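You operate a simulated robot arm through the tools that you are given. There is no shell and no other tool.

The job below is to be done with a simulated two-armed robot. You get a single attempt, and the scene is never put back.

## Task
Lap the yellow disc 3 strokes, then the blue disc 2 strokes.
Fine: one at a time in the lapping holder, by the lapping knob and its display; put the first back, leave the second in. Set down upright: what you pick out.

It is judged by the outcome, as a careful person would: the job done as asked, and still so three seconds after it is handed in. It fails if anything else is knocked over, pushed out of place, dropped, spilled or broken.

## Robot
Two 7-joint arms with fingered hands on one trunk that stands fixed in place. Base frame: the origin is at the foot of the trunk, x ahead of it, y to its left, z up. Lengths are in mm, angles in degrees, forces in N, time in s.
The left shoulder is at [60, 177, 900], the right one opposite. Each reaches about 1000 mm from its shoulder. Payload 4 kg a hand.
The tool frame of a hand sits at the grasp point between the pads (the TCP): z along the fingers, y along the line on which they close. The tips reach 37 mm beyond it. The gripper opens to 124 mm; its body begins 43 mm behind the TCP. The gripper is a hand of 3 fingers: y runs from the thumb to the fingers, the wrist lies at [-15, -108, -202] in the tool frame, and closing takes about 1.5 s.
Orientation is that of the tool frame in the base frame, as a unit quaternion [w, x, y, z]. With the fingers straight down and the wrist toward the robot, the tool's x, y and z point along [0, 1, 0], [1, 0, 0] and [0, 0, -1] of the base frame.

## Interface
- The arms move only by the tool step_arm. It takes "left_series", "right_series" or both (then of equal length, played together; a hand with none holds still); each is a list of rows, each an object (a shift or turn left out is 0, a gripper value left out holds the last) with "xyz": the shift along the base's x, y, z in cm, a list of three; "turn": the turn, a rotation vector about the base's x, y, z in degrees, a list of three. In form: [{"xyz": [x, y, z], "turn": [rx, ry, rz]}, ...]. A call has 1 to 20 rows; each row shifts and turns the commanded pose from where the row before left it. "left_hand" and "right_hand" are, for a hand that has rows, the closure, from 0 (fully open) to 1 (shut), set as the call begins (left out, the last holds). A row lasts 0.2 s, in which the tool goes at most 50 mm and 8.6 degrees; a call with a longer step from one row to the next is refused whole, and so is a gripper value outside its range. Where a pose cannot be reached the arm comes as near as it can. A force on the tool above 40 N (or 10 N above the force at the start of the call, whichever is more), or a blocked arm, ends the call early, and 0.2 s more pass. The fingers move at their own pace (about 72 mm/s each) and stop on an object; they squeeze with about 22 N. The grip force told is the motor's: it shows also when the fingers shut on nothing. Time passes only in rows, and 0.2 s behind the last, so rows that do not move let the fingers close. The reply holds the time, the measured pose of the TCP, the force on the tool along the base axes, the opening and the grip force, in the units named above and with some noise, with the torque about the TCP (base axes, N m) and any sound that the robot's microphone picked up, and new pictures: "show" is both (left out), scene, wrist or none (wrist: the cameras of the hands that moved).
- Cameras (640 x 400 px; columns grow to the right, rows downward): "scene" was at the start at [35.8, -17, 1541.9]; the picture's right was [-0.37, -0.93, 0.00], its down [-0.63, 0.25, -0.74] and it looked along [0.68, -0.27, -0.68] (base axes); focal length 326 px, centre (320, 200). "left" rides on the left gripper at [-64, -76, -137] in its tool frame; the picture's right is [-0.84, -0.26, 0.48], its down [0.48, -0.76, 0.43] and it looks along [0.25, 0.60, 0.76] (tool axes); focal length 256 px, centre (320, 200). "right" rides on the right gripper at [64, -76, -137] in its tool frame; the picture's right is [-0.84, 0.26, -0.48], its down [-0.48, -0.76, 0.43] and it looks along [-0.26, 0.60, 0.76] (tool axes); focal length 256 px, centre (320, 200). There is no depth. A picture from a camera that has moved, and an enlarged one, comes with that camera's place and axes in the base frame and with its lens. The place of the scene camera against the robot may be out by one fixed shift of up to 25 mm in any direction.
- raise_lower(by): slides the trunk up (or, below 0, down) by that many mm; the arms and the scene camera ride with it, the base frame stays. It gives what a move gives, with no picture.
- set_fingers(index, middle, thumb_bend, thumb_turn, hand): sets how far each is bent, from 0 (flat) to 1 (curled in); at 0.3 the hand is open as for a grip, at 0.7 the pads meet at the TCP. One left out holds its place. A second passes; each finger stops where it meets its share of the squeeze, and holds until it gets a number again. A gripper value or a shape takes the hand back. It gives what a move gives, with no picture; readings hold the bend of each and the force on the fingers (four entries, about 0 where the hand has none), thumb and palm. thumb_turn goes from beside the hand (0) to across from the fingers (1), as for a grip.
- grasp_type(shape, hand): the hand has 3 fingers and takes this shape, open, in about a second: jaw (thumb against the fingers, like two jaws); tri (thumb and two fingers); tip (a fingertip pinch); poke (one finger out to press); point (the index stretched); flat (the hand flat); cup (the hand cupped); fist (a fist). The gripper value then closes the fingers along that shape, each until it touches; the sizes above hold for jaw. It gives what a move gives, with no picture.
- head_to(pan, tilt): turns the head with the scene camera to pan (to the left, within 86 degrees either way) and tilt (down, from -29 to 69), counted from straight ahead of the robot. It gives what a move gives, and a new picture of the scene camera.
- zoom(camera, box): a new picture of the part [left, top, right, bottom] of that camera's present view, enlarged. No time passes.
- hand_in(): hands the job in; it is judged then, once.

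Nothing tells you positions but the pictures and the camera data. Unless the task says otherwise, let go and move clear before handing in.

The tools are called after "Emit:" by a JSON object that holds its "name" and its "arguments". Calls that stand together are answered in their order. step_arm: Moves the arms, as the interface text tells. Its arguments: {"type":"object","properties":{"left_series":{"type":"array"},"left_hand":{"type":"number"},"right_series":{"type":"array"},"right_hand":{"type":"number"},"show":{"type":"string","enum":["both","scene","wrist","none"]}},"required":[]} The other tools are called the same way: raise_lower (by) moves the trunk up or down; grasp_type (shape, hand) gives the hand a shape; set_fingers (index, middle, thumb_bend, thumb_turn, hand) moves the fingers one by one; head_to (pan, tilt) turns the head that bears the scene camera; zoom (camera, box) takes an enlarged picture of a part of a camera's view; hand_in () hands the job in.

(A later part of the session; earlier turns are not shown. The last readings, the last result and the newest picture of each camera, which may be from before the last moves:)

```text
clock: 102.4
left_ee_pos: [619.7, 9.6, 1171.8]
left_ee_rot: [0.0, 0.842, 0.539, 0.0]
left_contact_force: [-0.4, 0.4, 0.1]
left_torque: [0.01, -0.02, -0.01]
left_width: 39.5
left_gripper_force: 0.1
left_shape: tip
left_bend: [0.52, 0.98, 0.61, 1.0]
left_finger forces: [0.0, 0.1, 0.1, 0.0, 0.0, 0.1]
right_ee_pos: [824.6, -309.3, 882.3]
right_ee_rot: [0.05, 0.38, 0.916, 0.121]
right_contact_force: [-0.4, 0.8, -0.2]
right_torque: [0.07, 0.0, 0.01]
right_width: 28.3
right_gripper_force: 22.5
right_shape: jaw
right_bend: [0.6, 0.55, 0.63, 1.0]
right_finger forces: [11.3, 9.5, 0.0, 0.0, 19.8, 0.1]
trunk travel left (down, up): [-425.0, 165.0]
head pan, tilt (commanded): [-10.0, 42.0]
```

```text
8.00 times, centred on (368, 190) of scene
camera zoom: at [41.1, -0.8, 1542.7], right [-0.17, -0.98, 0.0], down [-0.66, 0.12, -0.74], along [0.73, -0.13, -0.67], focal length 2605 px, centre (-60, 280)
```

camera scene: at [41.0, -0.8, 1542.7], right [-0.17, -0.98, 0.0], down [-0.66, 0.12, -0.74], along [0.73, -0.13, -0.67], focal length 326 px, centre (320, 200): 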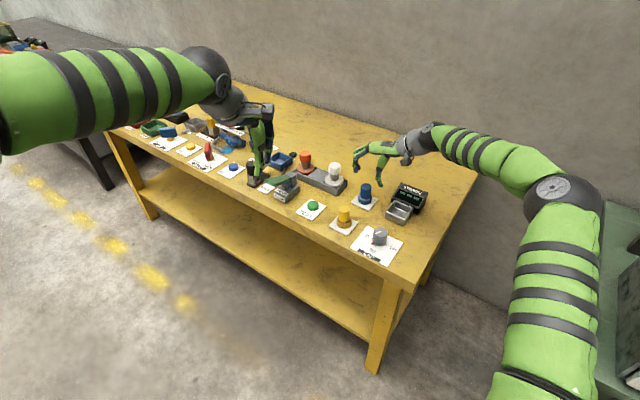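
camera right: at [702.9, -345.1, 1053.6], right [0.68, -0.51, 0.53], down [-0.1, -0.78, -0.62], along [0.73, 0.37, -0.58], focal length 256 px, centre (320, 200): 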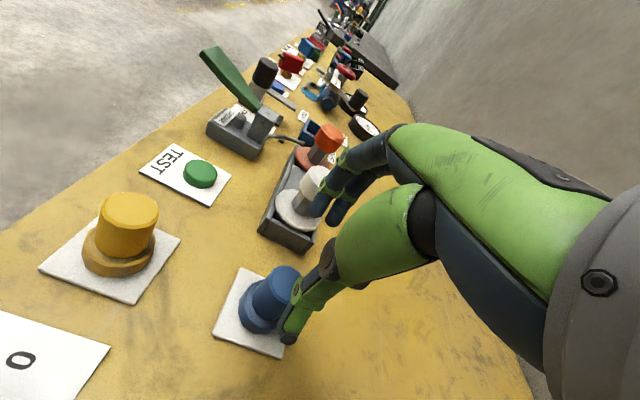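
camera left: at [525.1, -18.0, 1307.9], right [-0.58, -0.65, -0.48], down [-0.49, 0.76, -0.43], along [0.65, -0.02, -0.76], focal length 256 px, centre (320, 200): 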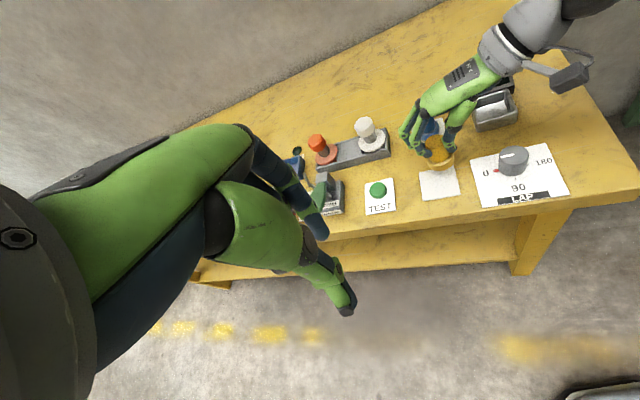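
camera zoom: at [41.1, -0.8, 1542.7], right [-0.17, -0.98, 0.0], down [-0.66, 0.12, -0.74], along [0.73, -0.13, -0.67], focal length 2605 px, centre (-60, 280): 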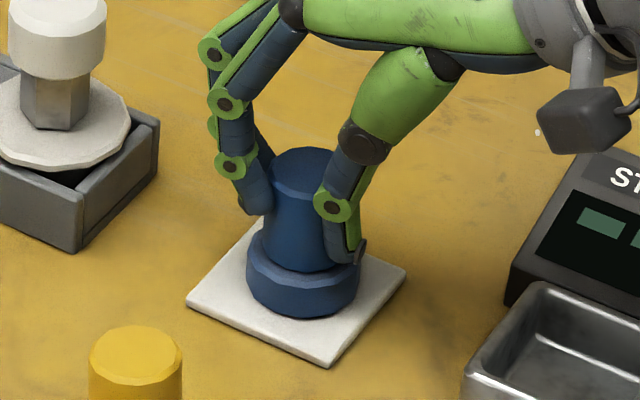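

Gripped firmly. Lifting a little to verify the hold.

Emit:
{"name": "step_arm", "arguments": {"right_series": [{"xyz": [0, 0, 0.6]}, {"xyz": [0, 0, 1.0]}, {"xyz": [0, 0, 1.4]}, {}, {}], "show": "none"}}

Emit:
{"name": "zoom", "arguments": {"camera": "left", "box": [390, 60, 480, 140]}}

Emit:
{"name": "zoom", "arguments": {"camera": "scene", "box": [340, 155, 395, 210]}}

Emit:
{"name": "zoom", "arguments": {"camera": "right", "box": [220, 180, 380, 310]}}

```text
clock: 103.6
left_ee_pos: [620.8, 9.5, 1171.2]
left_ee_rot: [0.0, 0.842, 0.539, 0.0]
left_contact_force: [-0.3, 0.5, -1.0]
left_torque: [0.06, 0.0, -0.04]
left_width: 39.8
left_gripper_force: 0.1
left_shape: tip
left_bend: [0.52, 0.98, 0.61, 1.0]
left_finger forces: [0.1, 0.0, 0.1, 0.1, 0.0, 0.0]
right_ee_pos: [825.5, -310.0, 912.5]
right_ee_rot: [0.05, 0.38, 0.916, 0.121]
right_contact_force: [0.1, -0.4, -2.9]
right_torque: [0.03, 0.03, 0.02]
right_width: 28.4
right_gripper_force: 21.8
right_shape: jaw
right_bend: [0.6, 0.55, 0.63, 1.0]
right_finger forces: [11.1, 9.6, 0.0, 0.0, 20.1, 0.0]
trunk travel left (down, up): [-425.0, 165.0]
head pan, tilt (commanded): [-10.0, 42.0]
```

```text
5.00 times, centred on (435, 100) of left
camera zoom: at [524.9, -18.1, 1307.8], right [-0.58, -0.65, -0.48], down [-0.49, 0.76, -0.43], along [0.65, -0.02, -0.76], focal length 1280 px, centre (-255, 700)
```

zoom: 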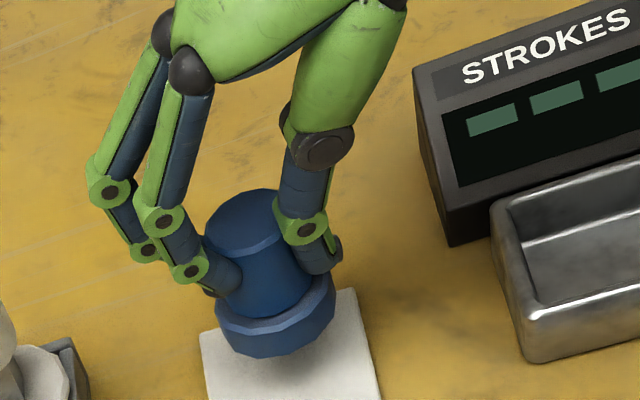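

```text
7.27 times, centred on (368, 182) of scene
camera zoom: at [41.3, -0.9, 1542.7], right [-0.17, -0.98, 0.0], down [-0.66, 0.12, -0.74], along [0.73, -0.13, -0.67], focal length 2368 px, centre (-26, 327)
```

zoom: 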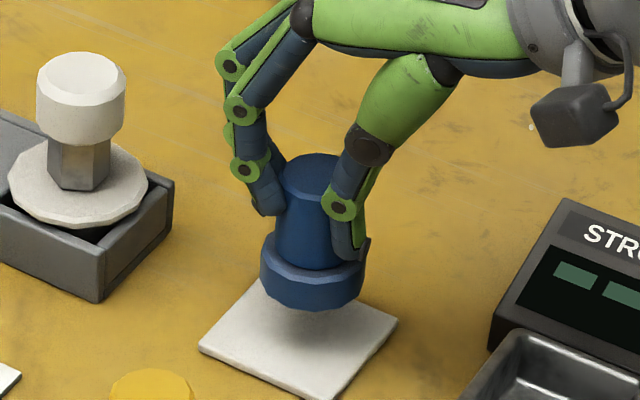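

```text
3.08 times, centred on (300, 245) of right
camera zoom: at [703.0, -341.0, 1024.8], right [0.68, -0.51, 0.53], down [-0.1, -0.78, -0.62], along [0.73, 0.37, -0.58], focal length 788 px, centre (382, 62)
```

zoom: 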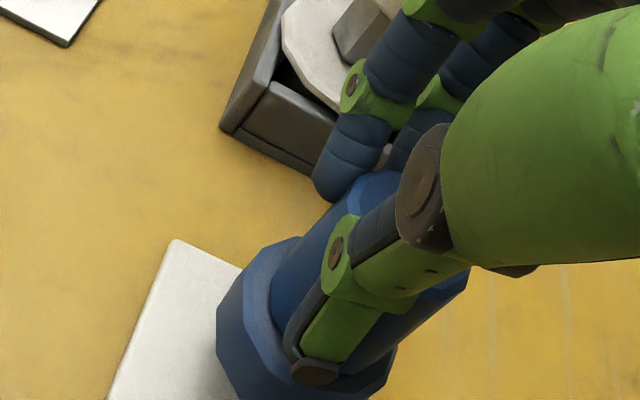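

Hold is stable. Carrying the blue disc over to the holder.

Emit:
{"name": "step_arm", "arguments": {"right_series": [{"xyz": [0, 0, 2.0]}, {"xyz": [0, 0, 2.2]}, {"xyz": [-1.8, -1.7, 0]}, {"xyz": [-1.8, -1.7, 0]}, {"xyz": [-1.8, -1.7, 0]}, {"xyz": [-1.8, -1.7, 0]}, {"xyz": [-1.76, -1.73, 0]}, {}, {}], "show": "none"}}

Emit:
{"name": "zoom", "arguments": {"camera": "left", "box": [440, 30, 580, 140]}}

Emit:
{"name": "zoom", "arguments": {"camera": "scene", "box": [360, 160, 440, 235]}}

Emit:
{"name": "zoom", "arguments": {"camera": "right", "box": [180, 200, 380, 360]}}

```text
clock: 105.6
left_ee_pos: [620.4, 9.4, 1171.3]
left_ee_rot: [0.0, 0.843, 0.539, 0.0]
left_contact_force: [-0.2, -0.3, -0.5]
left_torque: [0.01, 0.0, 0.01]
left_width: 39.4
left_gripper_force: 0.1
left_shape: tip
left_bend: [0.52, 0.98, 0.61, 1.0]
left_finger forces: [0.1, 0.0, 0.0, 0.0, 0.0, 0.1]
right_ee_pos: [734.0, -396.4, 954.3]
right_ee_rot: [0.05, 0.379, 0.916, 0.12]
right_contact_force: [0.8, 0.3, -3.0]
right_torque: [0.02, 0.03, 0.0]
right_width: 28.1
right_gripper_force: 21.8
right_shape: jaw
right_bend: [0.6, 0.55, 0.63, 1.0]
right_finger forces: [11.0, 9.5, 0.1, 0.1, 19.9, 0.0]
trunk travel left (down, up): [-425.0, 165.0]
head pan, tilt (commanded): [-10.0, 42.0]
```

```text
3.64 times, centred on (510, 85) of left
camera zoom: at [524.9, -18.3, 1307.8], right [-0.58, -0.65, -0.48], down [-0.49, 0.76, -0.43], along [0.65, -0.02, -0.76], focal length 931 px, centre (-371, 618)
```

zoom: 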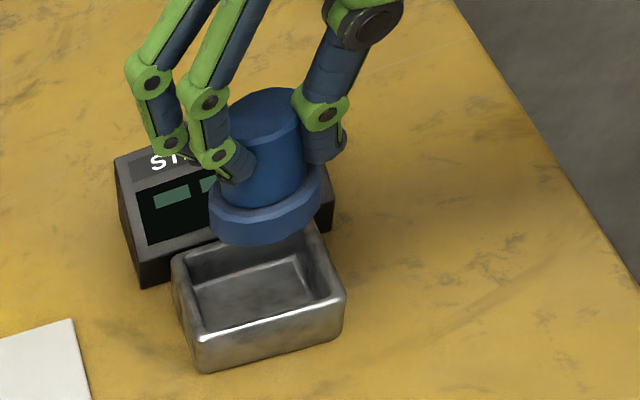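

```text
5.33 times, centred on (400, 198) of scene
camera zoom: at [41.3, -1.0, 1542.7], right [-0.17, -0.98, 0.0], down [-0.66, 0.12, -0.74], along [0.73, -0.13, -0.67], focal length 1737 px, centre (-107, 213)
```

zoom: 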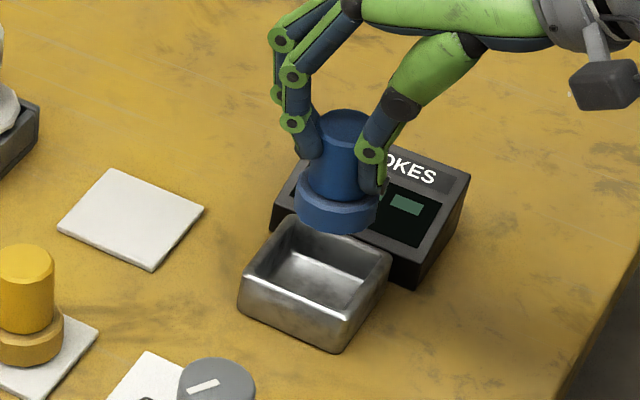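

```text
2.50 times, centred on (280, 280) of right
camera zoom: at [611.8, -427.0, 1066.2], right [0.68, -0.51, 0.53], down [-0.1, -0.78, -0.62], along [0.73, 0.37, -0.58], focal length 640 px, centre (420, 0)
```

zoom: 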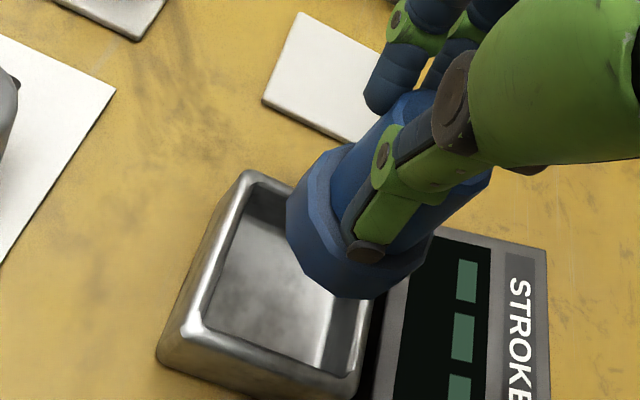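

Compared with the yellow disc directly above its seat in the same camera frames, blue is ~2.4 mm too far right. Correcting and lowering toward the rim.

Emit:
{"name": "step_arm", "arguments": {"right_series": [{"xyz": [0.2, 0.13, -1.2]}, {"xyz": [0, 0, -1.5]}, {"xyz": [0, 0, -1.2]}, {}, {}], "show": "none"}}

Emit:
{"name": "zoom", "arguments": {"camera": "left", "box": [475, 70, 535, 120]}}

Emit:
{"name": "zoom", "arguments": {"camera": "scene", "box": [385, 190, 435, 230]}}

Emit:
{"name": "zoom", "arguments": {"camera": "right", "box": [220, 240, 340, 340]}}

```text
clock: 106.8
left_ee_pos: [620.2, 8.2, 1172.4]
left_ee_rot: [0.0, 0.842, 0.539, 0.0]
left_contact_force: [-0.2, -0.3, -0.1]
left_torque: [0.02, -0.01, -0.02]
left_width: 39.3
left_gripper_force: 0.1
left_shape: tip
left_bend: [0.52, 0.98, 0.61, 1.0]
left_finger forces: [0.0, 0.1, 0.0, 0.0, 0.1, 0.0]
right_ee_pos: [737.3, -394.2, 915.4]
right_ee_rot: [0.05, 0.379, 0.916, 0.121]
right_contact_force: [0.0, -0.4, -4.4]
right_torque: [0.0, 0.04, 0.03]
right_width: 28.4
right_gripper_force: 21.9
right_shape: jaw
right_bend: [0.6, 0.55, 0.63, 1.0]
right_finger forces: [11.0, 9.5, 0.1, 0.1, 19.9, 0.1]
trunk travel left (down, up): [-425.0, 165.0]
head pan, tilt (commanded): [-10.0, 42.0]
```

```text
8.00 times, centred on (505, 95) of left
camera zoom: at [524.9, -18.2, 1307.8], right [-0.58, -0.65, -0.48], down [-0.49, 0.76, -0.43], along [0.65, -0.02, -0.76], focal length 2048 px, centre (-1160, 1040)
```

zoom: 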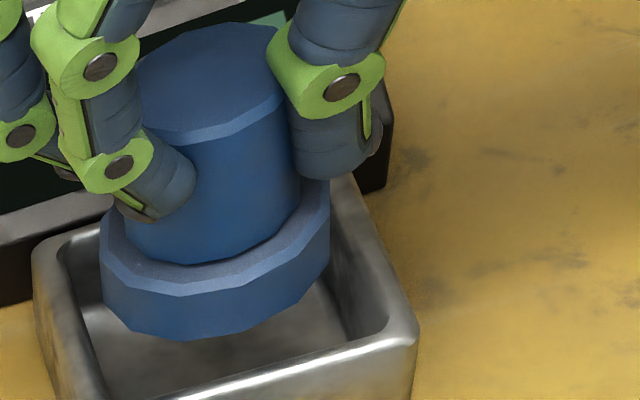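

```text
10.00 times, centred on (410, 210) of scene
camera zoom: at [41.2, -1.0, 1542.7], right [-0.17, -0.98, 0.0], down [-0.66, 0.12, -0.74], along [0.73, -0.13, -0.67], focal length 3256 px, centre (-580, 100)
```

zoom: 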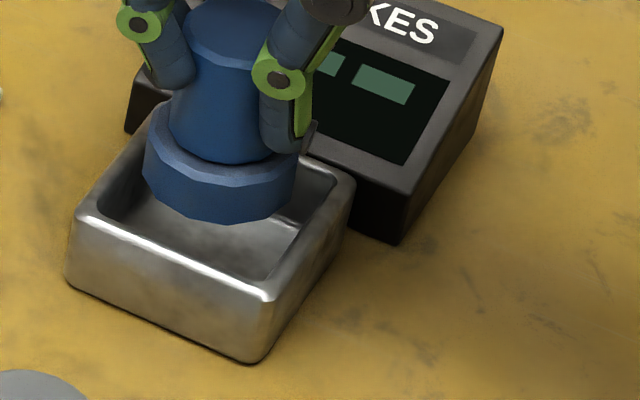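

```text
4.00 times, centred on (280, 290) of right
camera zoom: at [614.9, -425.1, 1027.8], right [0.68, -0.51, 0.53], down [-0.1, -0.78, -0.62], along [0.73, 0.37, -0.58], focal length 1024 px, centre (480, -160)
```

zoom: 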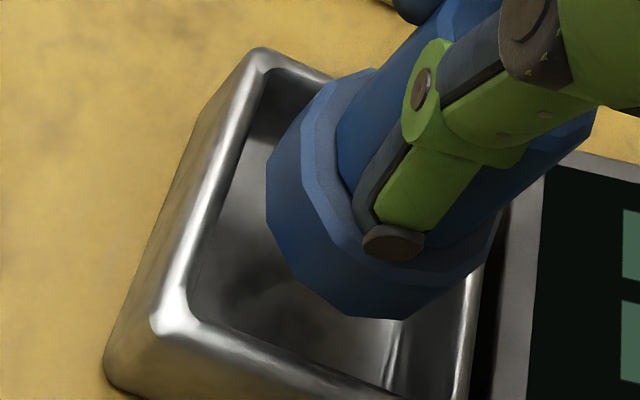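

Blue matches yellow's good approach position within a millimetre. Lowering into the holder with force checks.

Emit:
{"name": "step_arm", "arguments": {"right_series": [{"xyz": [0, 0, -0.4]}, {"xyz": [0, 0, -0.4]}, {"xyz": [0, 0, -0.4]}, {"xyz": [0, 0, -0.3]}, {}], "show": "none"}}

Emit:
{"name": "zoom", "arguments": {"camera": "left", "box": [475, 70, 535, 120]}}

Emit:
{"name": "zoom", "arguments": {"camera": "right", "box": [220, 240, 340, 340]}}

```text
clock: 108.0
left_ee_pos: [619.5, 8.9, 1172.4]
left_ee_rot: [0.0, 0.842, 0.539, 0.0]
left_contact_force: [-0.3, 0.6, 0.2]
left_torque: [0.0, 0.01, 0.02]
left_width: 39.4
left_gripper_force: 0.0
left_shape: tip
left_bend: [0.52, 0.98, 0.61, 1.0]
left_finger forces: [0.0, 0.1, 0.0, 0.1, 0.0, 0.0]
right_ee_pos: [736.3, -394.9, 900.6]
right_ee_rot: [0.05, 0.379, 0.916, 0.12]
right_contact_force: [-1.0, 1.2, -3.3]
right_torque: [-0.01, 0.06, 0.0]
right_width: 28.2
right_gripper_force: 21.8
right_shape: jaw
right_bend: [0.6, 0.55, 0.63, 1.0]
right_finger forces: [10.9, 9.5, 0.0, 0.0, 19.7, 0.0]
trunk travel left (down, up): [-425.0, 165.0]
head pan, tilt (commanded): [-10.0, 42.0]
```

```text
8.00 times, centred on (505, 95) of left
camera zoom: at [524.9, -18.2, 1307.8], right [-0.58, -0.65, -0.48], down [-0.49, 0.76, -0.43], along [0.65, -0.02, -0.76], focal length 2048 px, centre (-1160, 1040)
```

zoom: 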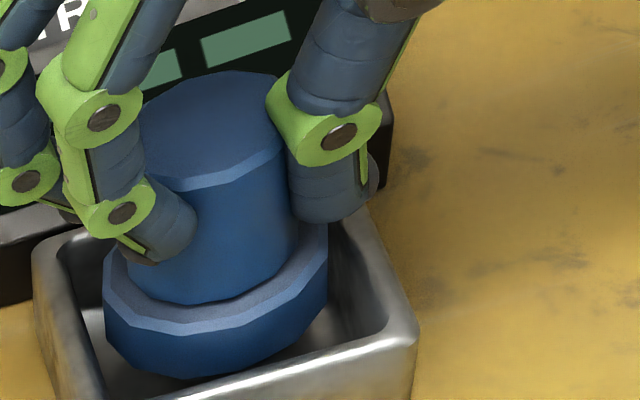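

```text
4.00 times, centred on (280, 290) of right
camera zoom: at [615.0, -426.2, 1012.8], right [0.68, -0.51, 0.53], down [-0.1, -0.78, -0.62], along [0.73, 0.37, -0.58], focal length 1024 px, centre (480, -160)
```

zoom: 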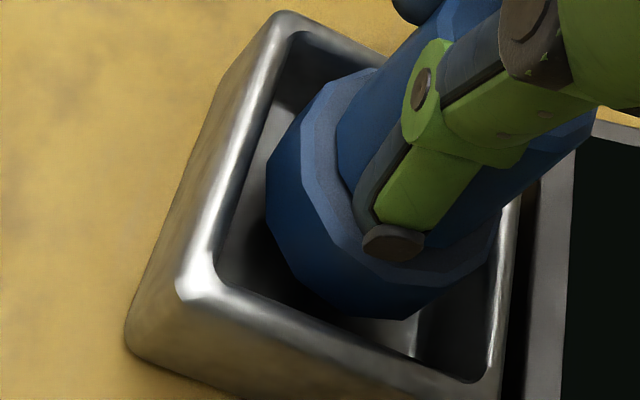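

No contact, flange inside the rim. Continuing down.

Emit:
{"name": "step_arm", "arguments": {"right_series": [{"xyz": [0, 0, -0.3]}, {"xyz": [0, 0, -0.3]}, {"xyz": [0, 0, -0.3]}, {"xyz": [0, 0, -0.2]}, {}], "show": "none"}}

Emit:
{"name": "zoom", "arguments": {"camera": "left", "box": [475, 70, 535, 120]}}

```text
clock: 109.2
left_ee_pos: [619.3, 9.9, 1170.9]
left_ee_rot: [0.0, 0.843, 0.539, 0.0]
left_contact_force: [-0.9, 0.1, 0.1]
left_torque: [0.01, -0.02, 0.0]
left_width: 39.6
left_gripper_force: 0.2
left_shape: tip
left_bend: [0.52, 0.98, 0.61, 1.0]
left_finger forces: [0.0, 0.0, 0.0, 0.1, 0.1, 0.0]
right_ee_pos: [735.5, -394.8, 889.7]
right_ee_rot: [0.05, 0.38, 0.916, 0.121]
right_contact_force: [-1.2, 0.5, -2.4]
right_torque: [0.03, 0.02, 0.04]
right_width: 27.9
right_gripper_force: 21.6
right_shape: jaw
right_bend: [0.6, 0.55, 0.63, 1.0]
right_finger forces: [11.0, 9.5, 0.1, 0.0, 19.8, 0.1]
trunk travel left (down, up): [-425.0, 165.0]
head pan, tilt (commanded): [-10.0, 42.0]
```

```text
8.00 times, centred on (505, 95) of left
camera zoom: at [524.9, -18.2, 1307.8], right [-0.58, -0.65, -0.48], down [-0.49, 0.76, -0.43], along [0.65, -0.02, -0.76], focal length 2048 px, centre (-1160, 1040)
```

zoom: 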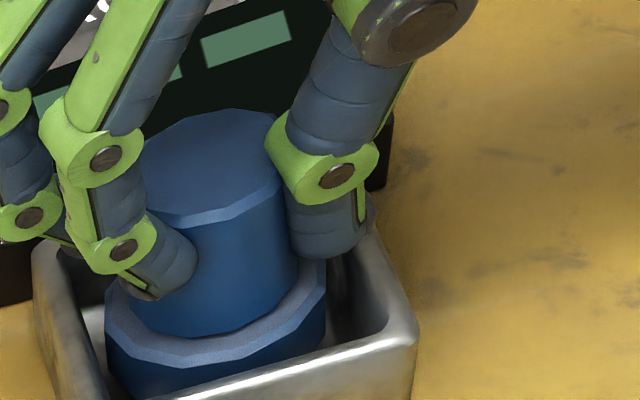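

Emit:
{"name": "step_arm", "arguments": {"right_series": [{"xyz": [0, 0, -0.2]}, {"xyz": [0, 0, -0.2]}, {}], "show": "none"}}

Emit:
{"name": "zoom", "arguments": {"camera": "left", "box": [475, 70, 535, 120]}}

```text
clock: 110.0
left_ee_pos: [620.5, 9.3, 1172.6]
left_ee_rot: [0.0, 0.843, 0.538, 0.0]
left_contact_force: [-0.1, 0.5, -0.5]
left_torque: [0.0, 0.0, 0.01]
left_width: 39.2
left_gripper_force: 0.2
left_shape: tip
left_bend: [0.52, 0.98, 0.61, 1.0]
left_finger forces: [0.0, 0.0, 0.1, 0.0, 0.1, 0.0]
right_ee_pos: [735.8, -394.2, 885.6]
right_ee_rot: [0.05, 0.38, 0.916, 0.12]
right_contact_force: [-0.5, 0.0, -3.5]
right_torque: [-0.01, 0.04, 0.02]
right_width: 27.9
right_gripper_force: 21.9
right_shape: jaw
right_bend: [0.6, 0.55, 0.63, 1.0]
right_finger forces: [10.9, 9.4, 0.0, 0.0, 19.8, 0.1]
trunk travel left (down, up): [-425.0, 165.0]
head pan, tilt (commanded): [-10.0, 42.0]
```

```text
8.00 times, centred on (505, 95) of left
camera zoom: at [524.9, -18.2, 1307.8], right [-0.58, -0.65, -0.48], down [-0.49, 0.76, -0.43], along [0.65, -0.02, -0.76], focal length 2048 px, centre (-1160, 1040)
```

zoom: 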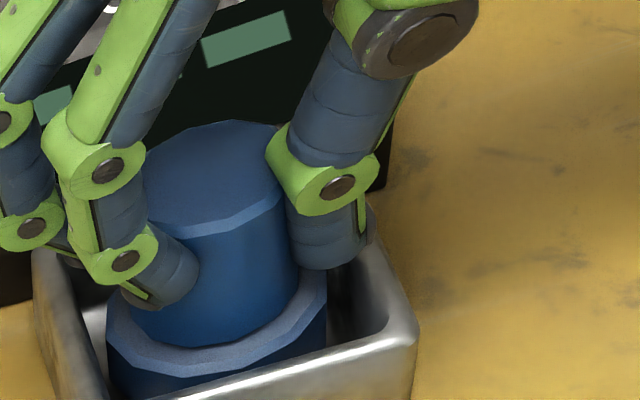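

Emit:
{"name": "step_arm", "arguments": {"right_series": [{"xyz": [0, 0, -0.2]}, {"xyz": [0, 0, -0.15]}, {}], "show": "none"}}

Emit:
{"name": "zoom", "arguments": {"camera": "left", "box": [475, 70, 535, 120]}}

Emit:
{"name": "zoom", "arguments": {"camera": "scene", "box": [385, 190, 435, 230]}}

```text
clock: 110.8
left_ee_pos: [620.1, 8.2, 1171.3]
left_ee_rot: [-0.001, 0.842, 0.54, 0.0]
left_contact_force: [-0.1, -0.5, 0.8]
left_torque: [0.0, -0.02, 0.03]
left_width: 39.4
left_gripper_force: 0.1
left_shape: tip
left_bend: [0.52, 0.98, 0.61, 1.0]
left_finger forces: [0.1, 0.0, 0.1, 0.0, 0.1, 0.0]
right_ee_pos: [737.0, -395.4, 882.6]
right_ee_rot: [0.05, 0.379, 0.916, 0.121]
right_contact_force: [0.3, 0.2, -2.9]
right_torque: [0.0, 0.04, 0.0]
right_width: 28.0
right_gripper_force: 21.8
right_shape: jaw
right_bend: [0.6, 0.55, 0.63, 1.0]
right_finger forces: [10.9, 9.4, 0.0, 0.1, 20.0, 0.0]
trunk travel left (down, up): [-425.0, 165.0]
head pan, tilt (commanded): [-10.0, 42.0]
```

```text
8.00 times, centred on (505, 95) of left
camera zoom: at [524.8, -18.2, 1307.9], right [-0.58, -0.65, -0.48], down [-0.49, 0.76, -0.43], along [0.65, -0.02, -0.76], focal length 2048 px, centre (-1160, 1040)
```

zoom: 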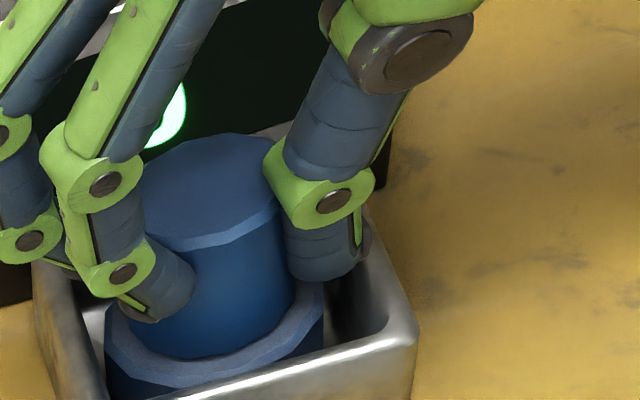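

```text
10.00 times, centred on (410, 210) of scene
camera zoom: at [41.1, -0.9, 1542.7], right [-0.17, -0.98, 0.0], down [-0.66, 0.12, -0.74], along [0.73, -0.13, -0.67], focal length 3256 px, centre (-580, 100)
```

zoom: 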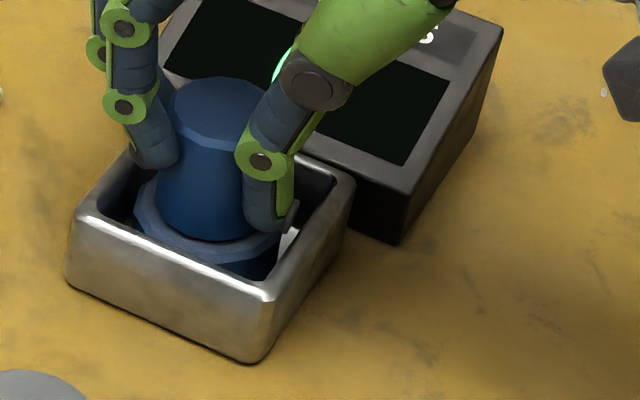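

Emit:
{"name": "step_arm", "arguments": {"right_series": [{"xyz": [0, 0, -0.15]}, {"xyz": [0, 0, -0.1]}, {}], "show": "none"}}

Emit:
{"name": "zoom", "arguments": {"camera": "left", "box": [475, 70, 535, 120]}}

```text
clock: 111.6
left_ee_pos: [618.5, 10.2, 1173.3]
left_ee_rot: [0.0, 0.843, 0.539, 0.0]
left_contact_force: [0.4, -0.2, -0.2]
left_torque: [0.03, 0.02, -0.01]
left_width: 39.4
left_gripper_force: 0.1
left_shape: tip
left_bend: [0.52, 0.98, 0.61, 1.0]
left_finger forces: [0.0, 0.1, 0.0, 0.1, 0.1, 0.0]
right_ee_pos: [736.3, -393.2, 882.3]
right_ee_rot: [0.051, 0.38, 0.916, 0.121]
right_contact_force: [-2.1, 0.1, 10.0]
right_torque: [0.03, 0.03, 0.0]
right_width: 27.7
right_gripper_force: 21.7
right_shape: jaw
right_bend: [0.6, 0.55, 0.63, 1.0]
right_finger forces: [11.3, 9.9, 0.0, 0.0, 23.3, 0.1]
trunk travel left (down, up): [-425.0, 165.0]
head pan, tilt (commanded): [-10.0, 42.0]
```

```text
8.00 times, centred on (505, 95) of left
camera zoom: at [523.8, -17.7, 1308.4], right [-0.58, -0.65, -0.48], down [-0.49, 0.76, -0.44], along [0.65, -0.02, -0.76], focal length 2048 px, centre (-1160, 1040)
```

zoom: 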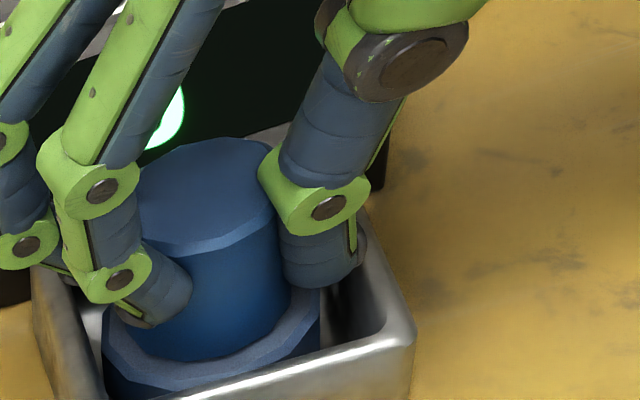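

Seated (about 10 N of floor contact) and the display is lit. I'll ease off the preload and open.

Emit:
{"name": "step_arm", "arguments": {"right_series": [{"xyz": [0, 0, 0.15]}, {}], "show": "none"}}

Emit:
{"name": "step_arm", "arguments": {"right_series": [{}, {}, {}, {}], "right_hand": 0.5, "show": "none"}}

Emit:
{"name": "zoom", "arguments": {"camera": "left", "box": [475, 60, 545, 120]}}

Emit:
{"name": "zoom", "arguments": {"camera": "scene", "box": [375, 180, 430, 230]}}

```text
clock: 112.2
left_ee_pos: [620.3, 9.3, 1172.1]
left_ee_rot: [0.0, 0.842, 0.539, 0.0]
left_contact_force: [-0.5, -0.2, 0.1]
left_torque: [0.01, -0.03, 0.0]
left_width: 39.3
left_gripper_force: 0.0
left_shape: tip
left_bend: [0.52, 0.98, 0.61, 1.0]
left_finger forces: [0.0, 0.0, 0.0, 0.0, 0.0, 0.1]
right_ee_pos: [736.1, -394.8, 882.3]
right_ee_rot: [0.05, 0.38, 0.916, 0.12]
right_contact_force: [-0.7, 1.4, 6.8]
right_torque: [0.01, -0.01, -0.02]
right_width: 27.8
right_gripper_force: 21.9
right_shape: jaw
right_bend: [0.6, 0.55, 0.63, 1.0]
right_finger forces: [11.3, 10.2, 0.1, 0.1, 22.3, 0.1]
trunk travel left (down, up): [-425.0, 165.0]
head pan, tilt (commanded): [-10.0, 42.0]
```

```text
clock: 113.2
left_ee_pos: [620.1, 9.2, 1171.3]
left_ee_rot: [0.001, 0.843, 0.538, 0.0]
left_contact_force: [-0.1, 0.0, 0.1]
left_torque: [-0.04, 0.0, 0.03]
left_width: 39.4
left_gripper_force: 0.0
left_shape: tip
left_bend: [0.52, 0.98, 0.61, 1.0]
left_finger forces: [0.0, 0.0, 0.0, 0.1, 0.1, 0.0]
right_ee_pos: [735.6, -393.8, 881.9]
right_ee_rot: [0.051, 0.379, 0.916, 0.12]
right_contact_force: [-0.2, -0.6, -0.1]
right_torque: [0.03, 0.0, -0.01]
right_width: 61.4
right_gripper_force: 0.0
right_shape: jaw
right_bend: [0.42, 0.46, 0.56, 1.0]
right_finger forces: [0.1, 0.0, 0.1, 0.2, 0.0, 0.0]
trunk travel left (down, up): [-425.0, 165.0]
head pan, tilt (commanded): [-10.0, 42.0]
```

```text
6.67 times, centred on (510, 90) of left
camera zoom: at [524.6, -18.1, 1307.9], right [-0.58, -0.65, -0.48], down [-0.49, 0.76, -0.43], along [0.65, -0.02, -0.76], focal length 1707 px, centre (-947, 933)
```

zoom: 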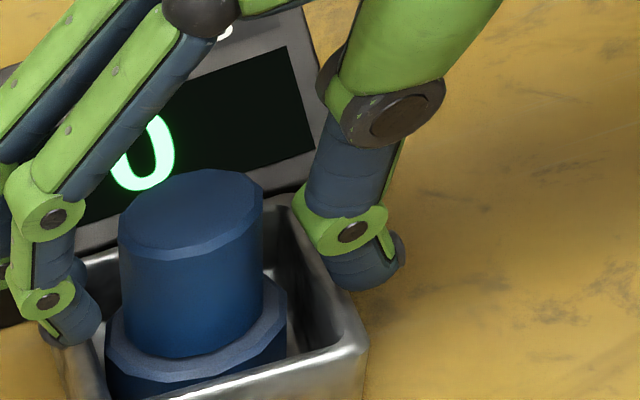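

```text
8.00 times, centred on (402, 205) of scene
camera zoom: at [40.9, -0.8, 1542.7], right [-0.17, -0.98, 0.0], down [-0.66, 0.12, -0.74], along [0.73, -0.13, -0.67], focal length 2605 px, centre (-340, 160)
```

zoom: 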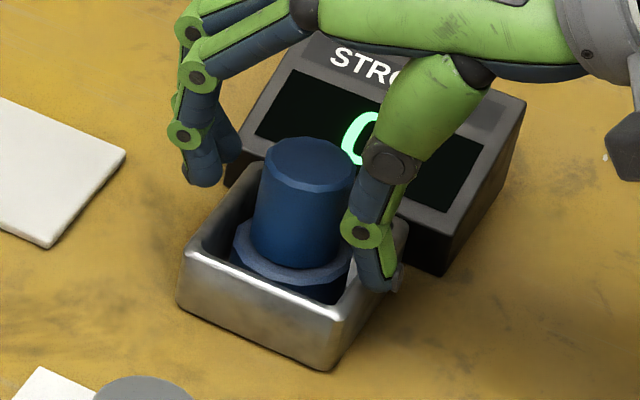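

Blue stands in the holder and the display reads 0. Retracting up and going back to the knob.

Emit:
{"name": "step_arm", "arguments": {"right_series": [{"xyz": [0, 0, 1.0]}, {"xyz": [0, 0, 2.5]}, {"xyz": [0, 0, 4]}, {"xyz": [0, 0, 4.5]}, {}], "right_hand": 0.4}}

Emit:
{"name": "zoom", "arguments": {"camera": "left", "box": [360, 50, 580, 210]}}

```text
clock: 114.4
left_ee_pos: [620.4, 8.9, 1172.0]
left_ee_rot: [0.0, 0.842, 0.539, 0.0]
left_contact_force: [-0.5, -0.8, 0.0]
left_torque: [0.02, -0.01, 0.02]
left_width: 39.3
left_gripper_force: 0.1
left_shape: tip
left_bend: [0.52, 0.98, 0.61, 1.0]
left_finger forces: [0.0, 0.1, 0.0, 0.1, 0.1, 0.1]
right_ee_pos: [736.0, -395.5, 999.5]
right_ee_rot: [0.05, 0.38, 0.916, 0.121]
right_contact_force: [0.0, 0.0, 0.1]
right_torque: [-0.01, 0.0, -0.01]
right_width: 73.9
right_gripper_force: 0.2
right_shape: jaw
right_bend: [0.38, 0.42, 0.53, 0.99]
right_finger forces: [0.0, 0.0, 0.0, 0.0, 0.0, 0.1]
trunk travel left (down, up): [-425.0, 165.0]
head pan, tilt (commanded): [-10.0, 42.0]
camera scene: at [41.1, -1.0, 1542.7], right [-0.17, -0.98, 0.0], down [-0.66, 0.12, -0.74], along [0.73, -0.13, -0.67], focal length 326 px, centre (320, 200)
camera right: at [614.9, -426.1, 1111.1], right [0.68, -0.51, 0.53], down [-0.1, -0.78, -0.62], along [0.73, 0.37, -0.58], focal length 256 px, centre (320, 200)
```

scene: 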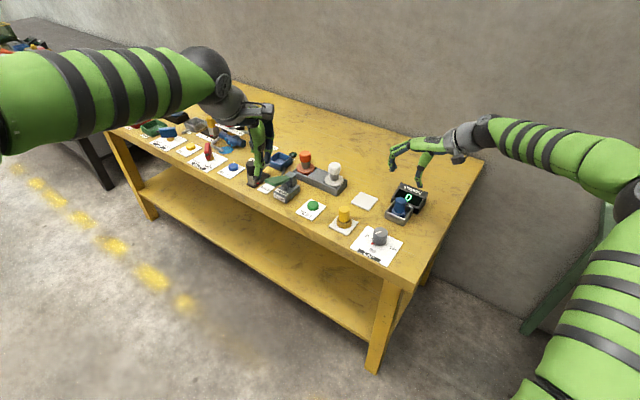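
right: 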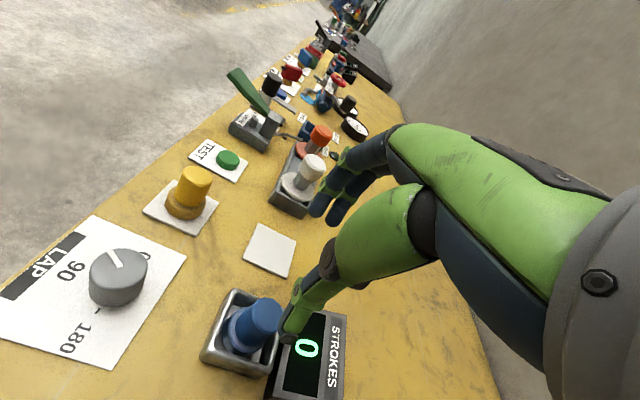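

```text
2.50 times, centred on (470, 130) of left
camera zoom: at [524.7, -18.2, 1307.8], right [-0.58, -0.65, -0.48], down [-0.49, 0.76, -0.43], along [0.65, -0.02, -0.76], focal length 640 px, centre (-55, 375)
```

zoom: 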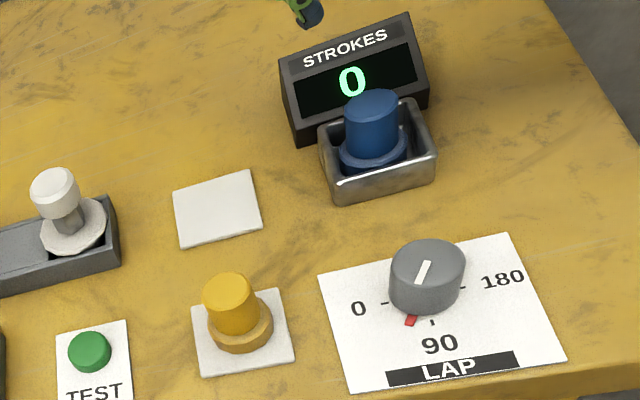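

Display 0, blue seated, yellow home. Now back over the knob (pointer ≈62), hand upright at yaw 22.5°.

Emit:
{"name": "step_arm", "arguments": {"right_series": [{"xyz": [-2.28, 2.37, 0], "turn": [-5.3, 5.3, 0]}, {"xyz": [-2.28, 2.37, 0], "turn": [-5.3, 5.3, 0]}, {"xyz": [-2.28, 2.37, 0], "turn": [0, 0, -7.5]}, {"xyz": [-2.28, 2.37, 0], "turn": [0, 0, -7.5]}, {"turn": [0, 0, -7.5]}, {"xyz": [0, 0, -4]}, {"xyz": [0, 0, -4]}, {}, {}], "right_hand": 0.25}}

Emit:
{"name": "zoom", "arguments": {"camera": "right", "box": [200, 160, 400, 320]}}

Emit:
{"name": "zoom", "arguments": {"camera": "left", "box": [440, 60, 580, 200]}}

```text
clock: 116.4
left_ee_pos: [619.5, 9.5, 1173.0]
left_ee_rot: [-0.001, 0.842, 0.539, 0.0]
left_contact_force: [0.6, 0.2, 0.3]
left_torque: [0.01, -0.01, 0.01]
left_width: 39.2
left_gripper_force: 0.0
left_shape: tip
left_bend: [0.52, 0.98, 0.61, 1.0]
left_finger forces: [0.0, 0.0, 0.0, 0.0, 0.0, 0.1]
right_ee_pos: [643.3, -299.7, 923.5]
right_ee_rot: [0.0, 0.556, 0.831, 0.0]
right_contact_force: [0.0, 0.3, -0.5]
right_torque: [-0.02, -0.04, -0.03]
right_width: 93.0
right_gripper_force: 0.0
right_shape: jaw
right_bend: [0.34, 0.37, 0.44, 0.99]
right_finger forces: [0.0, 0.0, 0.0, 0.1, 0.1, 0.0]
trunk travel left (down, up): [-425.0, 165.0]
head pan, tilt (commanded): [-10.0, 42.0]
camera scene: at [40.9, -0.8, 1542.7], right [-0.17, -0.98, 0.0], down [-0.66, 0.12, -0.74], along [0.73, -0.13, -0.67], focal length 326 px, centre (320, 200)
camera right: at [548.5, -269.1, 1059.2], right [0.56, -0.68, 0.48], down [-0.52, -0.74, -0.43], along [0.65, -0.01, -0.76], focal length 256 px, centre (320, 200)
```

scene: 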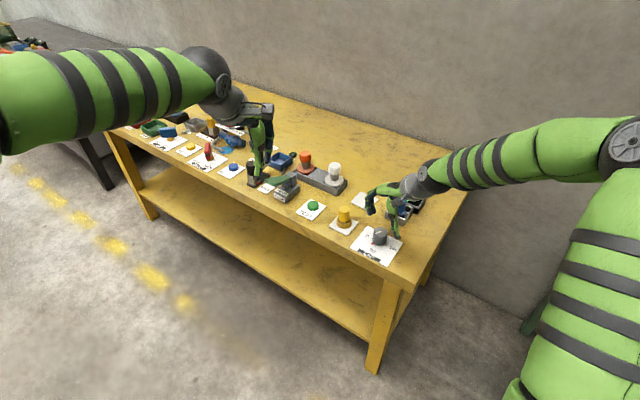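
right: 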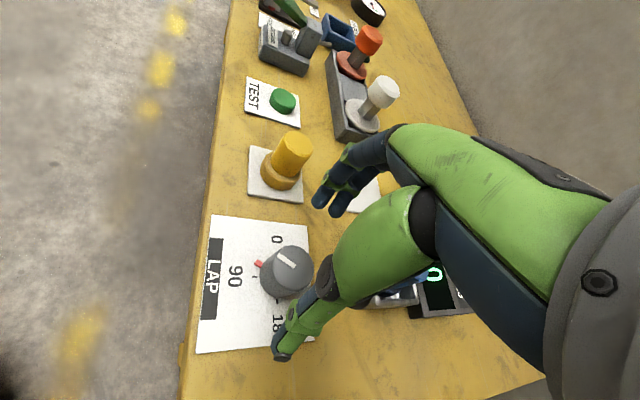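

```text
2.50 times, centred on (300, 240) of right
camera zoom: at [548.5, -269.1, 1059.2], right [0.56, -0.68, 0.48], down [-0.52, -0.74, -0.43], along [0.65, -0.01, -0.76], focal length 640 px, centre (370, 100)
```

zoom: 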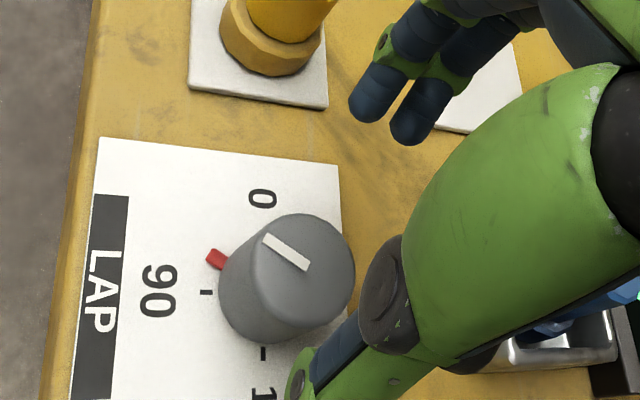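

```text
2.86 times, centred on (510, 130) of left
camera zoom: at [524.6, -18.0, 1307.9], right [-0.58, -0.65, -0.48], down [-0.49, 0.76, -0.43], along [0.65, -0.02, -0.76], focal length 731 px, centre (-223, 400)
```

zoom: 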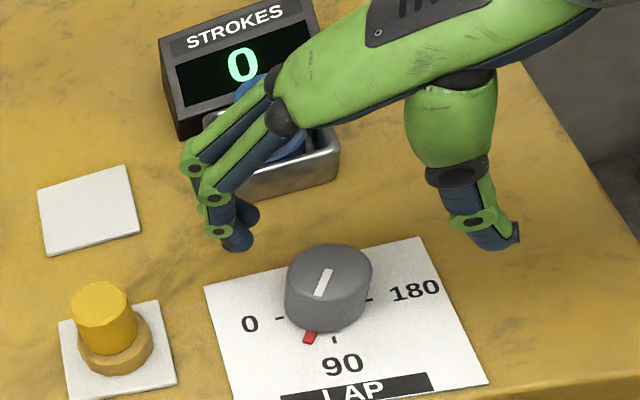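

Aligned within ~2 mm. Descending and gripping the knob.

Emit:
{"name": "step_arm", "arguments": {"right_series": [{"xyz": [0, 0, -2]}, {"xyz": [0, 0, -2]}, {"xyz": [0, 0, -1.9]}, {}], "show": "none"}}

Emit:
{"name": "step_arm", "arguments": {"right_series": [{}, {}, {}, {}, {}, {}], "right_hand": 1.0, "show": "none"}}

Emit:
{"name": "zoom", "arguments": {"camera": "left", "box": [440, 60, 580, 200]}}

Emit:
{"name": "zoom", "arguments": {"camera": "right", "box": [220, 180, 400, 330]}}

```text
clock: 117.4
left_ee_pos: [619.2, 9.7, 1171.2]
left_ee_rot: [-0.001, 0.843, 0.538, 0.0]
left_contact_force: [-0.1, -0.1, -0.2]
left_torque: [0.0, 0.0, 0.0]
left_width: 39.2
left_gripper_force: 0.0
left_shape: tip
left_bend: [0.52, 0.98, 0.61, 1.0]
left_finger forces: [0.0, 0.0, 0.0, 0.0, 0.0, 0.0]
right_ee_pos: [645.2, -300.3, 864.0]
right_ee_rot: [0.0, 0.555, 0.832, 0.0]
right_contact_force: [-0.7, 0.1, -1.0]
right_torque: [-0.02, 0.03, 0.02]
right_width: 92.8
right_gripper_force: 0.0
right_shape: jaw
right_bend: [0.34, 0.37, 0.44, 0.99]
right_finger forces: [0.1, 0.0, 0.1, 0.0, 0.1, 0.0]
trunk travel left (down, up): [-425.0, 165.0]
head pan, tilt (commanded): [-10.0, 42.0]
```

```text
clock: 118.8
left_ee_pos: [621.3, 10.1, 1173.3]
left_ee_rot: [0.0, 0.842, 0.539, 0.0]
left_contact_force: [0.0, -0.3, 0.2]
left_torque: [-0.01, 0.02, 0.02]
left_width: 39.5
left_gripper_force: 0.0
left_shape: tip
left_bend: [0.52, 0.98, 0.61, 1.0]
left_finger forces: [0.1, 0.0, 0.0, 0.1, 0.0, 0.0]
right_ee_pos: [644.1, -298.4, 863.1]
right_ee_rot: [0.0, 0.556, 0.832, 0.0]
right_contact_force: [-3.7, 2.5, 0.1]
right_torque: [0.11, -0.18, -0.01]
right_width: 41.4
right_gripper_force: 22.3
right_shape: jaw
right_bend: [0.49, 0.49, 0.62, 1.0]
right_finger forces: [11.8, 8.1, 0.0, 0.0, 21.7, 0.1]
trunk travel left (down, up): [-425.0, 165.0]
head pan, tilt (commanded): [-10.0, 42.0]
```

```text
2.86 times, centred on (510, 130) of left
camera zoom: at [524.3, -17.8, 1308.1], right [-0.58, -0.65, -0.48], down [-0.49, 0.76, -0.43], along [0.65, -0.02, -0.76], focal length 731 px, centre (-223, 400)
```

zoom: 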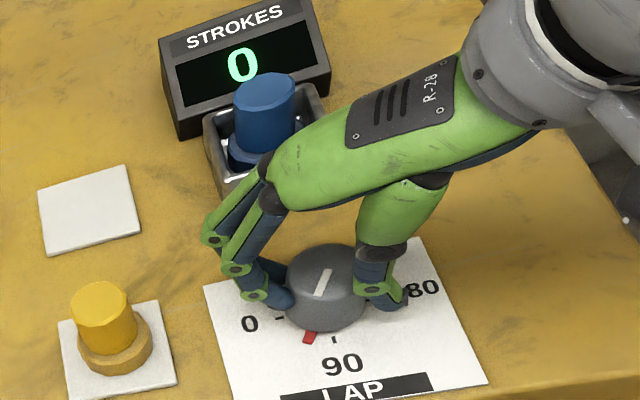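

```text
2.67 times, centred on (310, 255) of right
camera zoom: at [549.6, -268.2, 1000.5], right [0.56, -0.68, 0.48], down [-0.52, -0.74, -0.43], along [0.65, -0.01, -0.76], focal length 683 px, centre (347, 53)
```

zoom: 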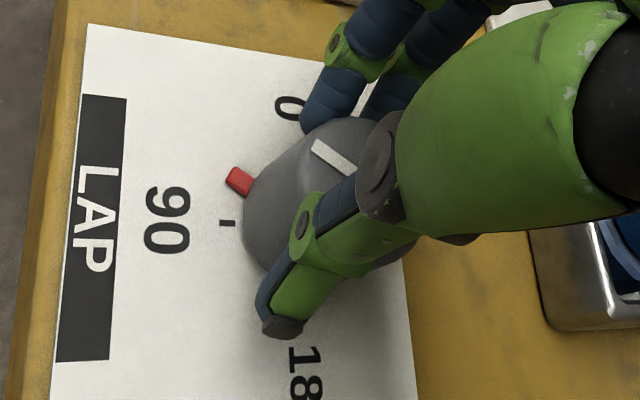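

Centred grip with almost no side load. Turning forward, first 30°.

Emit:
{"name": "step_arm", "arguments": {"right_series": [{"xyz": [0.026, -0.112, 0], "turn": [0, 0, 7.5]}, {"xyz": [0.04, -0.106, 0], "turn": [0, 0, 7.5]}, {"xyz": [0.054, -0.102, 0], "turn": [0, 0, 7.5]}, {"xyz": [0.066, -0.092, 0], "turn": [0, 0, 7.5]}, {}], "show": "none"}}

Emit:
{"name": "zoom", "arguments": {"camera": "left", "box": [440, 60, 580, 200]}}

```text
clock: 120.0
left_ee_pos: [618.1, 10.1, 1172.7]
left_ee_rot: [0.001, 0.843, 0.539, 0.001]
left_contact_force: [0.0, -0.3, 0.4]
left_torque: [0.02, -0.01, 0.06]
left_width: 39.5
left_gripper_force: 0.1
left_shape: tip
left_bend: [0.52, 0.98, 0.61, 1.0]
left_finger forces: [0.0, 0.0, 0.1, 0.0, 0.0, 0.1]
right_ee_pos: [646.3, -304.9, 863.6]
right_ee_rot: [0.0, 0.321, 0.947, -0.001]
right_contact_force: [-11.4, -0.7, 13.0]
right_torque: [0.2, 0.11, 0.05]
right_width: 41.5
right_gripper_force: 22.5
right_shape: jaw
right_bend: [0.49, 0.49, 0.62, 0.99]
right_finger forces: [12.8, 7.4, 0.0, 0.0, 29.7, 0.0]
trunk travel left (down, up): [-425.0, 165.0]
head pan, tilt (commanded): [-10.0, 42.0]
```

```text
2.86 times, centred on (510, 130) of left
camera zoom: at [523.0, -18.0, 1308.7], right [-0.58, -0.65, -0.48], down [-0.49, 0.76, -0.44], along [0.65, -0.02, -0.76], focal length 731 px, centre (-223, 400)
```

zoom: 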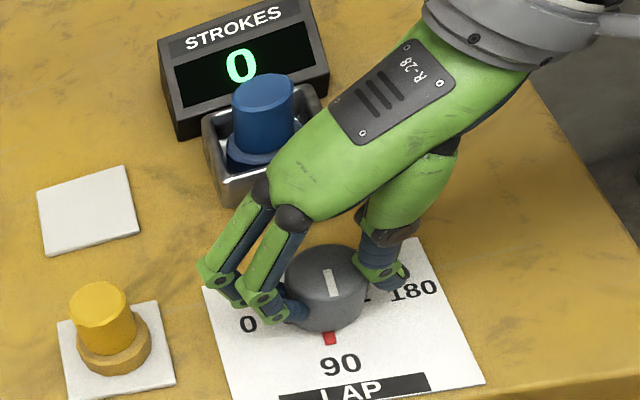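

Emit:
{"name": "step_arm", "arguments": {"right_series": [{"xyz": [-0.12, 0, 0.2]}, {"xyz": [0.078, -0.084, 0], "turn": [0, 0, 7.5]}, {"xyz": [0.088, -0.072, 0], "turn": [0, 0, 7.5]}, {"xyz": [0.097, -0.061, 0], "turn": [0, 0, 7.5]}, {}], "show": "none"}}

Emit:
{"name": "zoom", "arguments": {"camera": "left", "box": [440, 60, 580, 200]}}

```text
clock: 121.2
left_ee_pos: [620.5, 9.1, 1171.8]
left_ee_rot: [0.0, 0.843, 0.538, 0.001]
left_contact_force: [0.1, -0.4, -0.4]
left_torque: [0.04, -0.01, 0.02]
left_width: 39.2
left_gripper_force: 0.1
left_shape: tip
left_bend: [0.52, 0.98, 0.61, 1.0]
left_finger forces: [0.0, 0.0, 0.1, 0.1, 0.0, 0.0]
right_ee_pos: [646.0, -306.6, 862.9]
right_ee_rot: [0.0, 0.131, 0.991, 0.0]
right_contact_force: [-6.9, -5.4, 1.2]
right_torque: [0.03, 0.1, 0.03]
right_width: 41.1
right_gripper_force: 22.1
right_shape: jaw
right_bend: [0.5, 0.5, 0.62, 0.99]
right_finger forces: [11.5, 6.9, 0.0, 0.1, 25.4, 0.1]
trunk travel left (down, up): [-425.0, 165.0]
head pan, tilt (commanded): [-10.0, 42.0]
```

```text
2.86 times, centred on (510, 130) of left
camera zoom: at [524.0, -18.7, 1308.1], right [-0.58, -0.65, -0.48], down [-0.49, 0.76, -0.43], along [0.65, -0.02, -0.76], focal length 731 px, centre (-223, 400)
```

zoom: 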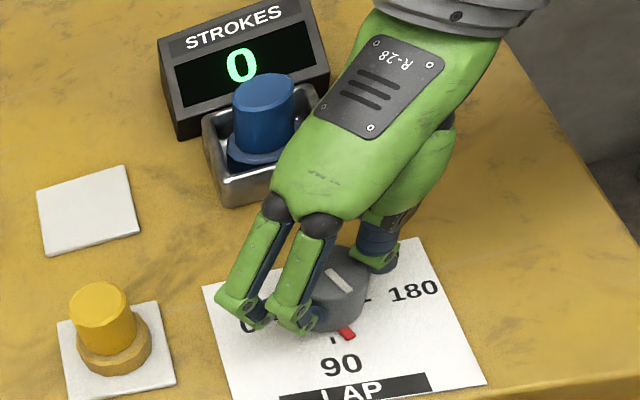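

Emit:
{"name": "step_arm", "arguments": {"right_series": [{"xyz": [-0.05, -0.05, 0]}, {"xyz": [0.104, -0.048, 0], "turn": [0, 0, 7.5]}, {"xyz": [0.109, -0.033, 0], "turn": [0, 0, 7.5]}, {}], "show": "none"}}

Emit:
{"name": "zoom", "arguments": {"camera": "left", "box": [440, 60, 580, 200]}}

```text
clock: 122.2
left_ee_pos: [619.9, 8.7, 1172.5]
left_ee_rot: [0.0, 0.843, 0.538, 0.0]
left_contact_force: [0.9, -0.7, 0.8]
left_torque: [0.0, -0.01, -0.03]
left_width: 39.4
left_gripper_force: 0.1
left_shape: tip
left_bend: [0.52, 0.98, 0.61, 1.0]
left_finger forces: [0.0, 0.1, 0.0, 0.0, 0.0, 0.0]
right_ee_pos: [648.9, -307.6, 863.1]
right_ee_rot: [-0.001, 0.0, 1.0, 0.0]
right_contact_force: [-8.7, -9.3, 0.4]
right_torque: [-0.08, 0.18, 0.0]
right_width: 41.1
right_gripper_force: 22.1
right_shape: jaw
right_bend: [0.5, 0.5, 0.62, 0.99]
right_finger forces: [11.7, 6.4, 0.0, 0.0, 27.5, 0.1]
trunk travel left (down, up): [-425.0, 165.0]
head pan, tilt (commanded): [-10.0, 42.0]
```

```text
2.86 times, centred on (510, 130) of left
camera zoom: at [524.0, -18.9, 1308.2], right [-0.58, -0.65, -0.48], down [-0.49, 0.76, -0.43], along [0.65, -0.02, -0.76], focal length 731 px, centre (-223, 400)
```

zoom: 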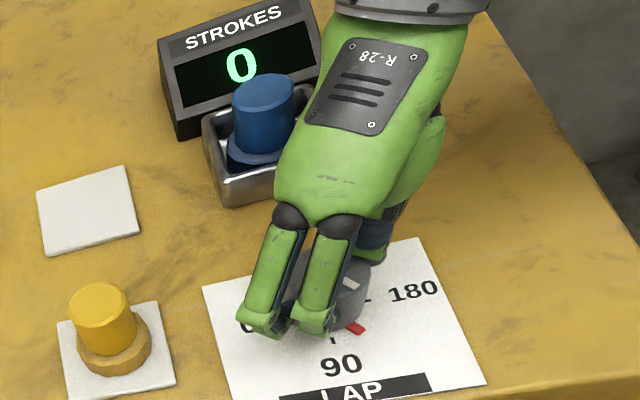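

Emit:
{"name": "step_arm", "arguments": {"right_series": [{"xyz": [-0.1, -0.12, 0]}, {"xyz": [0.113, -0.019, 0], "turn": [0, 0, 7.5]}, {"xyz": [0.114, -0.004, 0], "turn": [0, 0, 7.5]}, {}], "show": "none"}}

Emit:
{"name": "zoom", "arguments": {"camera": "left", "box": [440, 60, 580, 200]}}

```text
clock: 123.2
left_ee_pos: [619.3, 7.9, 1172.3]
left_ee_rot: [0.0, 0.842, 0.539, 0.0]
left_contact_force: [0.3, -0.2, 0.2]
left_torque: [-0.03, -0.01, -0.02]
left_width: 39.4
left_gripper_force: 0.0
left_shape: tip
left_bend: [0.52, 0.98, 0.61, 1.0]
left_finger forces: [0.0, 0.1, 0.0, 0.1, 0.0, 0.0]
right_ee_pos: [651.8, -309.4, 864.2]
right_ee_rot: [0.0, -0.13, 0.991, 0.0]
right_contact_force: [-4.5, -9.5, 2.1]
right_torque: [-0.09, 0.12, -0.01]
right_width: 40.7
right_gripper_force: 22.0
right_shape: jaw
right_bend: [0.5, 0.5, 0.62, 0.99]
right_finger forces: [11.3, 6.7, 0.1, 0.0, 26.5, 0.0]
trunk travel left (down, up): [-425.0, 165.0]
head pan, tilt (commanded): [-10.0, 42.0]
```

```text
2.86 times, centred on (510, 130) of left
camera zoom: at [524.3, -18.7, 1308.1], right [-0.58, -0.65, -0.48], down [-0.49, 0.76, -0.43], along [0.65, -0.02, -0.76], focal length 731 px, centre (-223, 400)
```

zoom: 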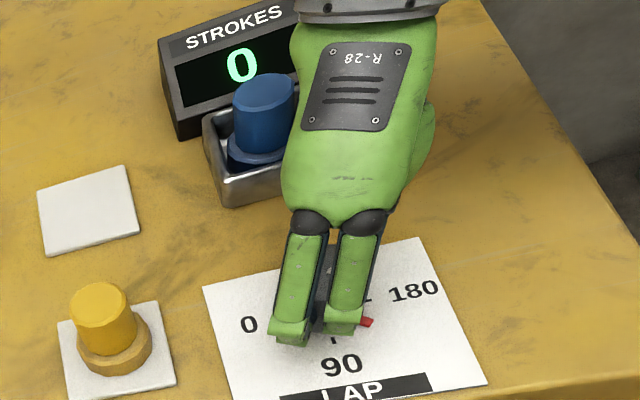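

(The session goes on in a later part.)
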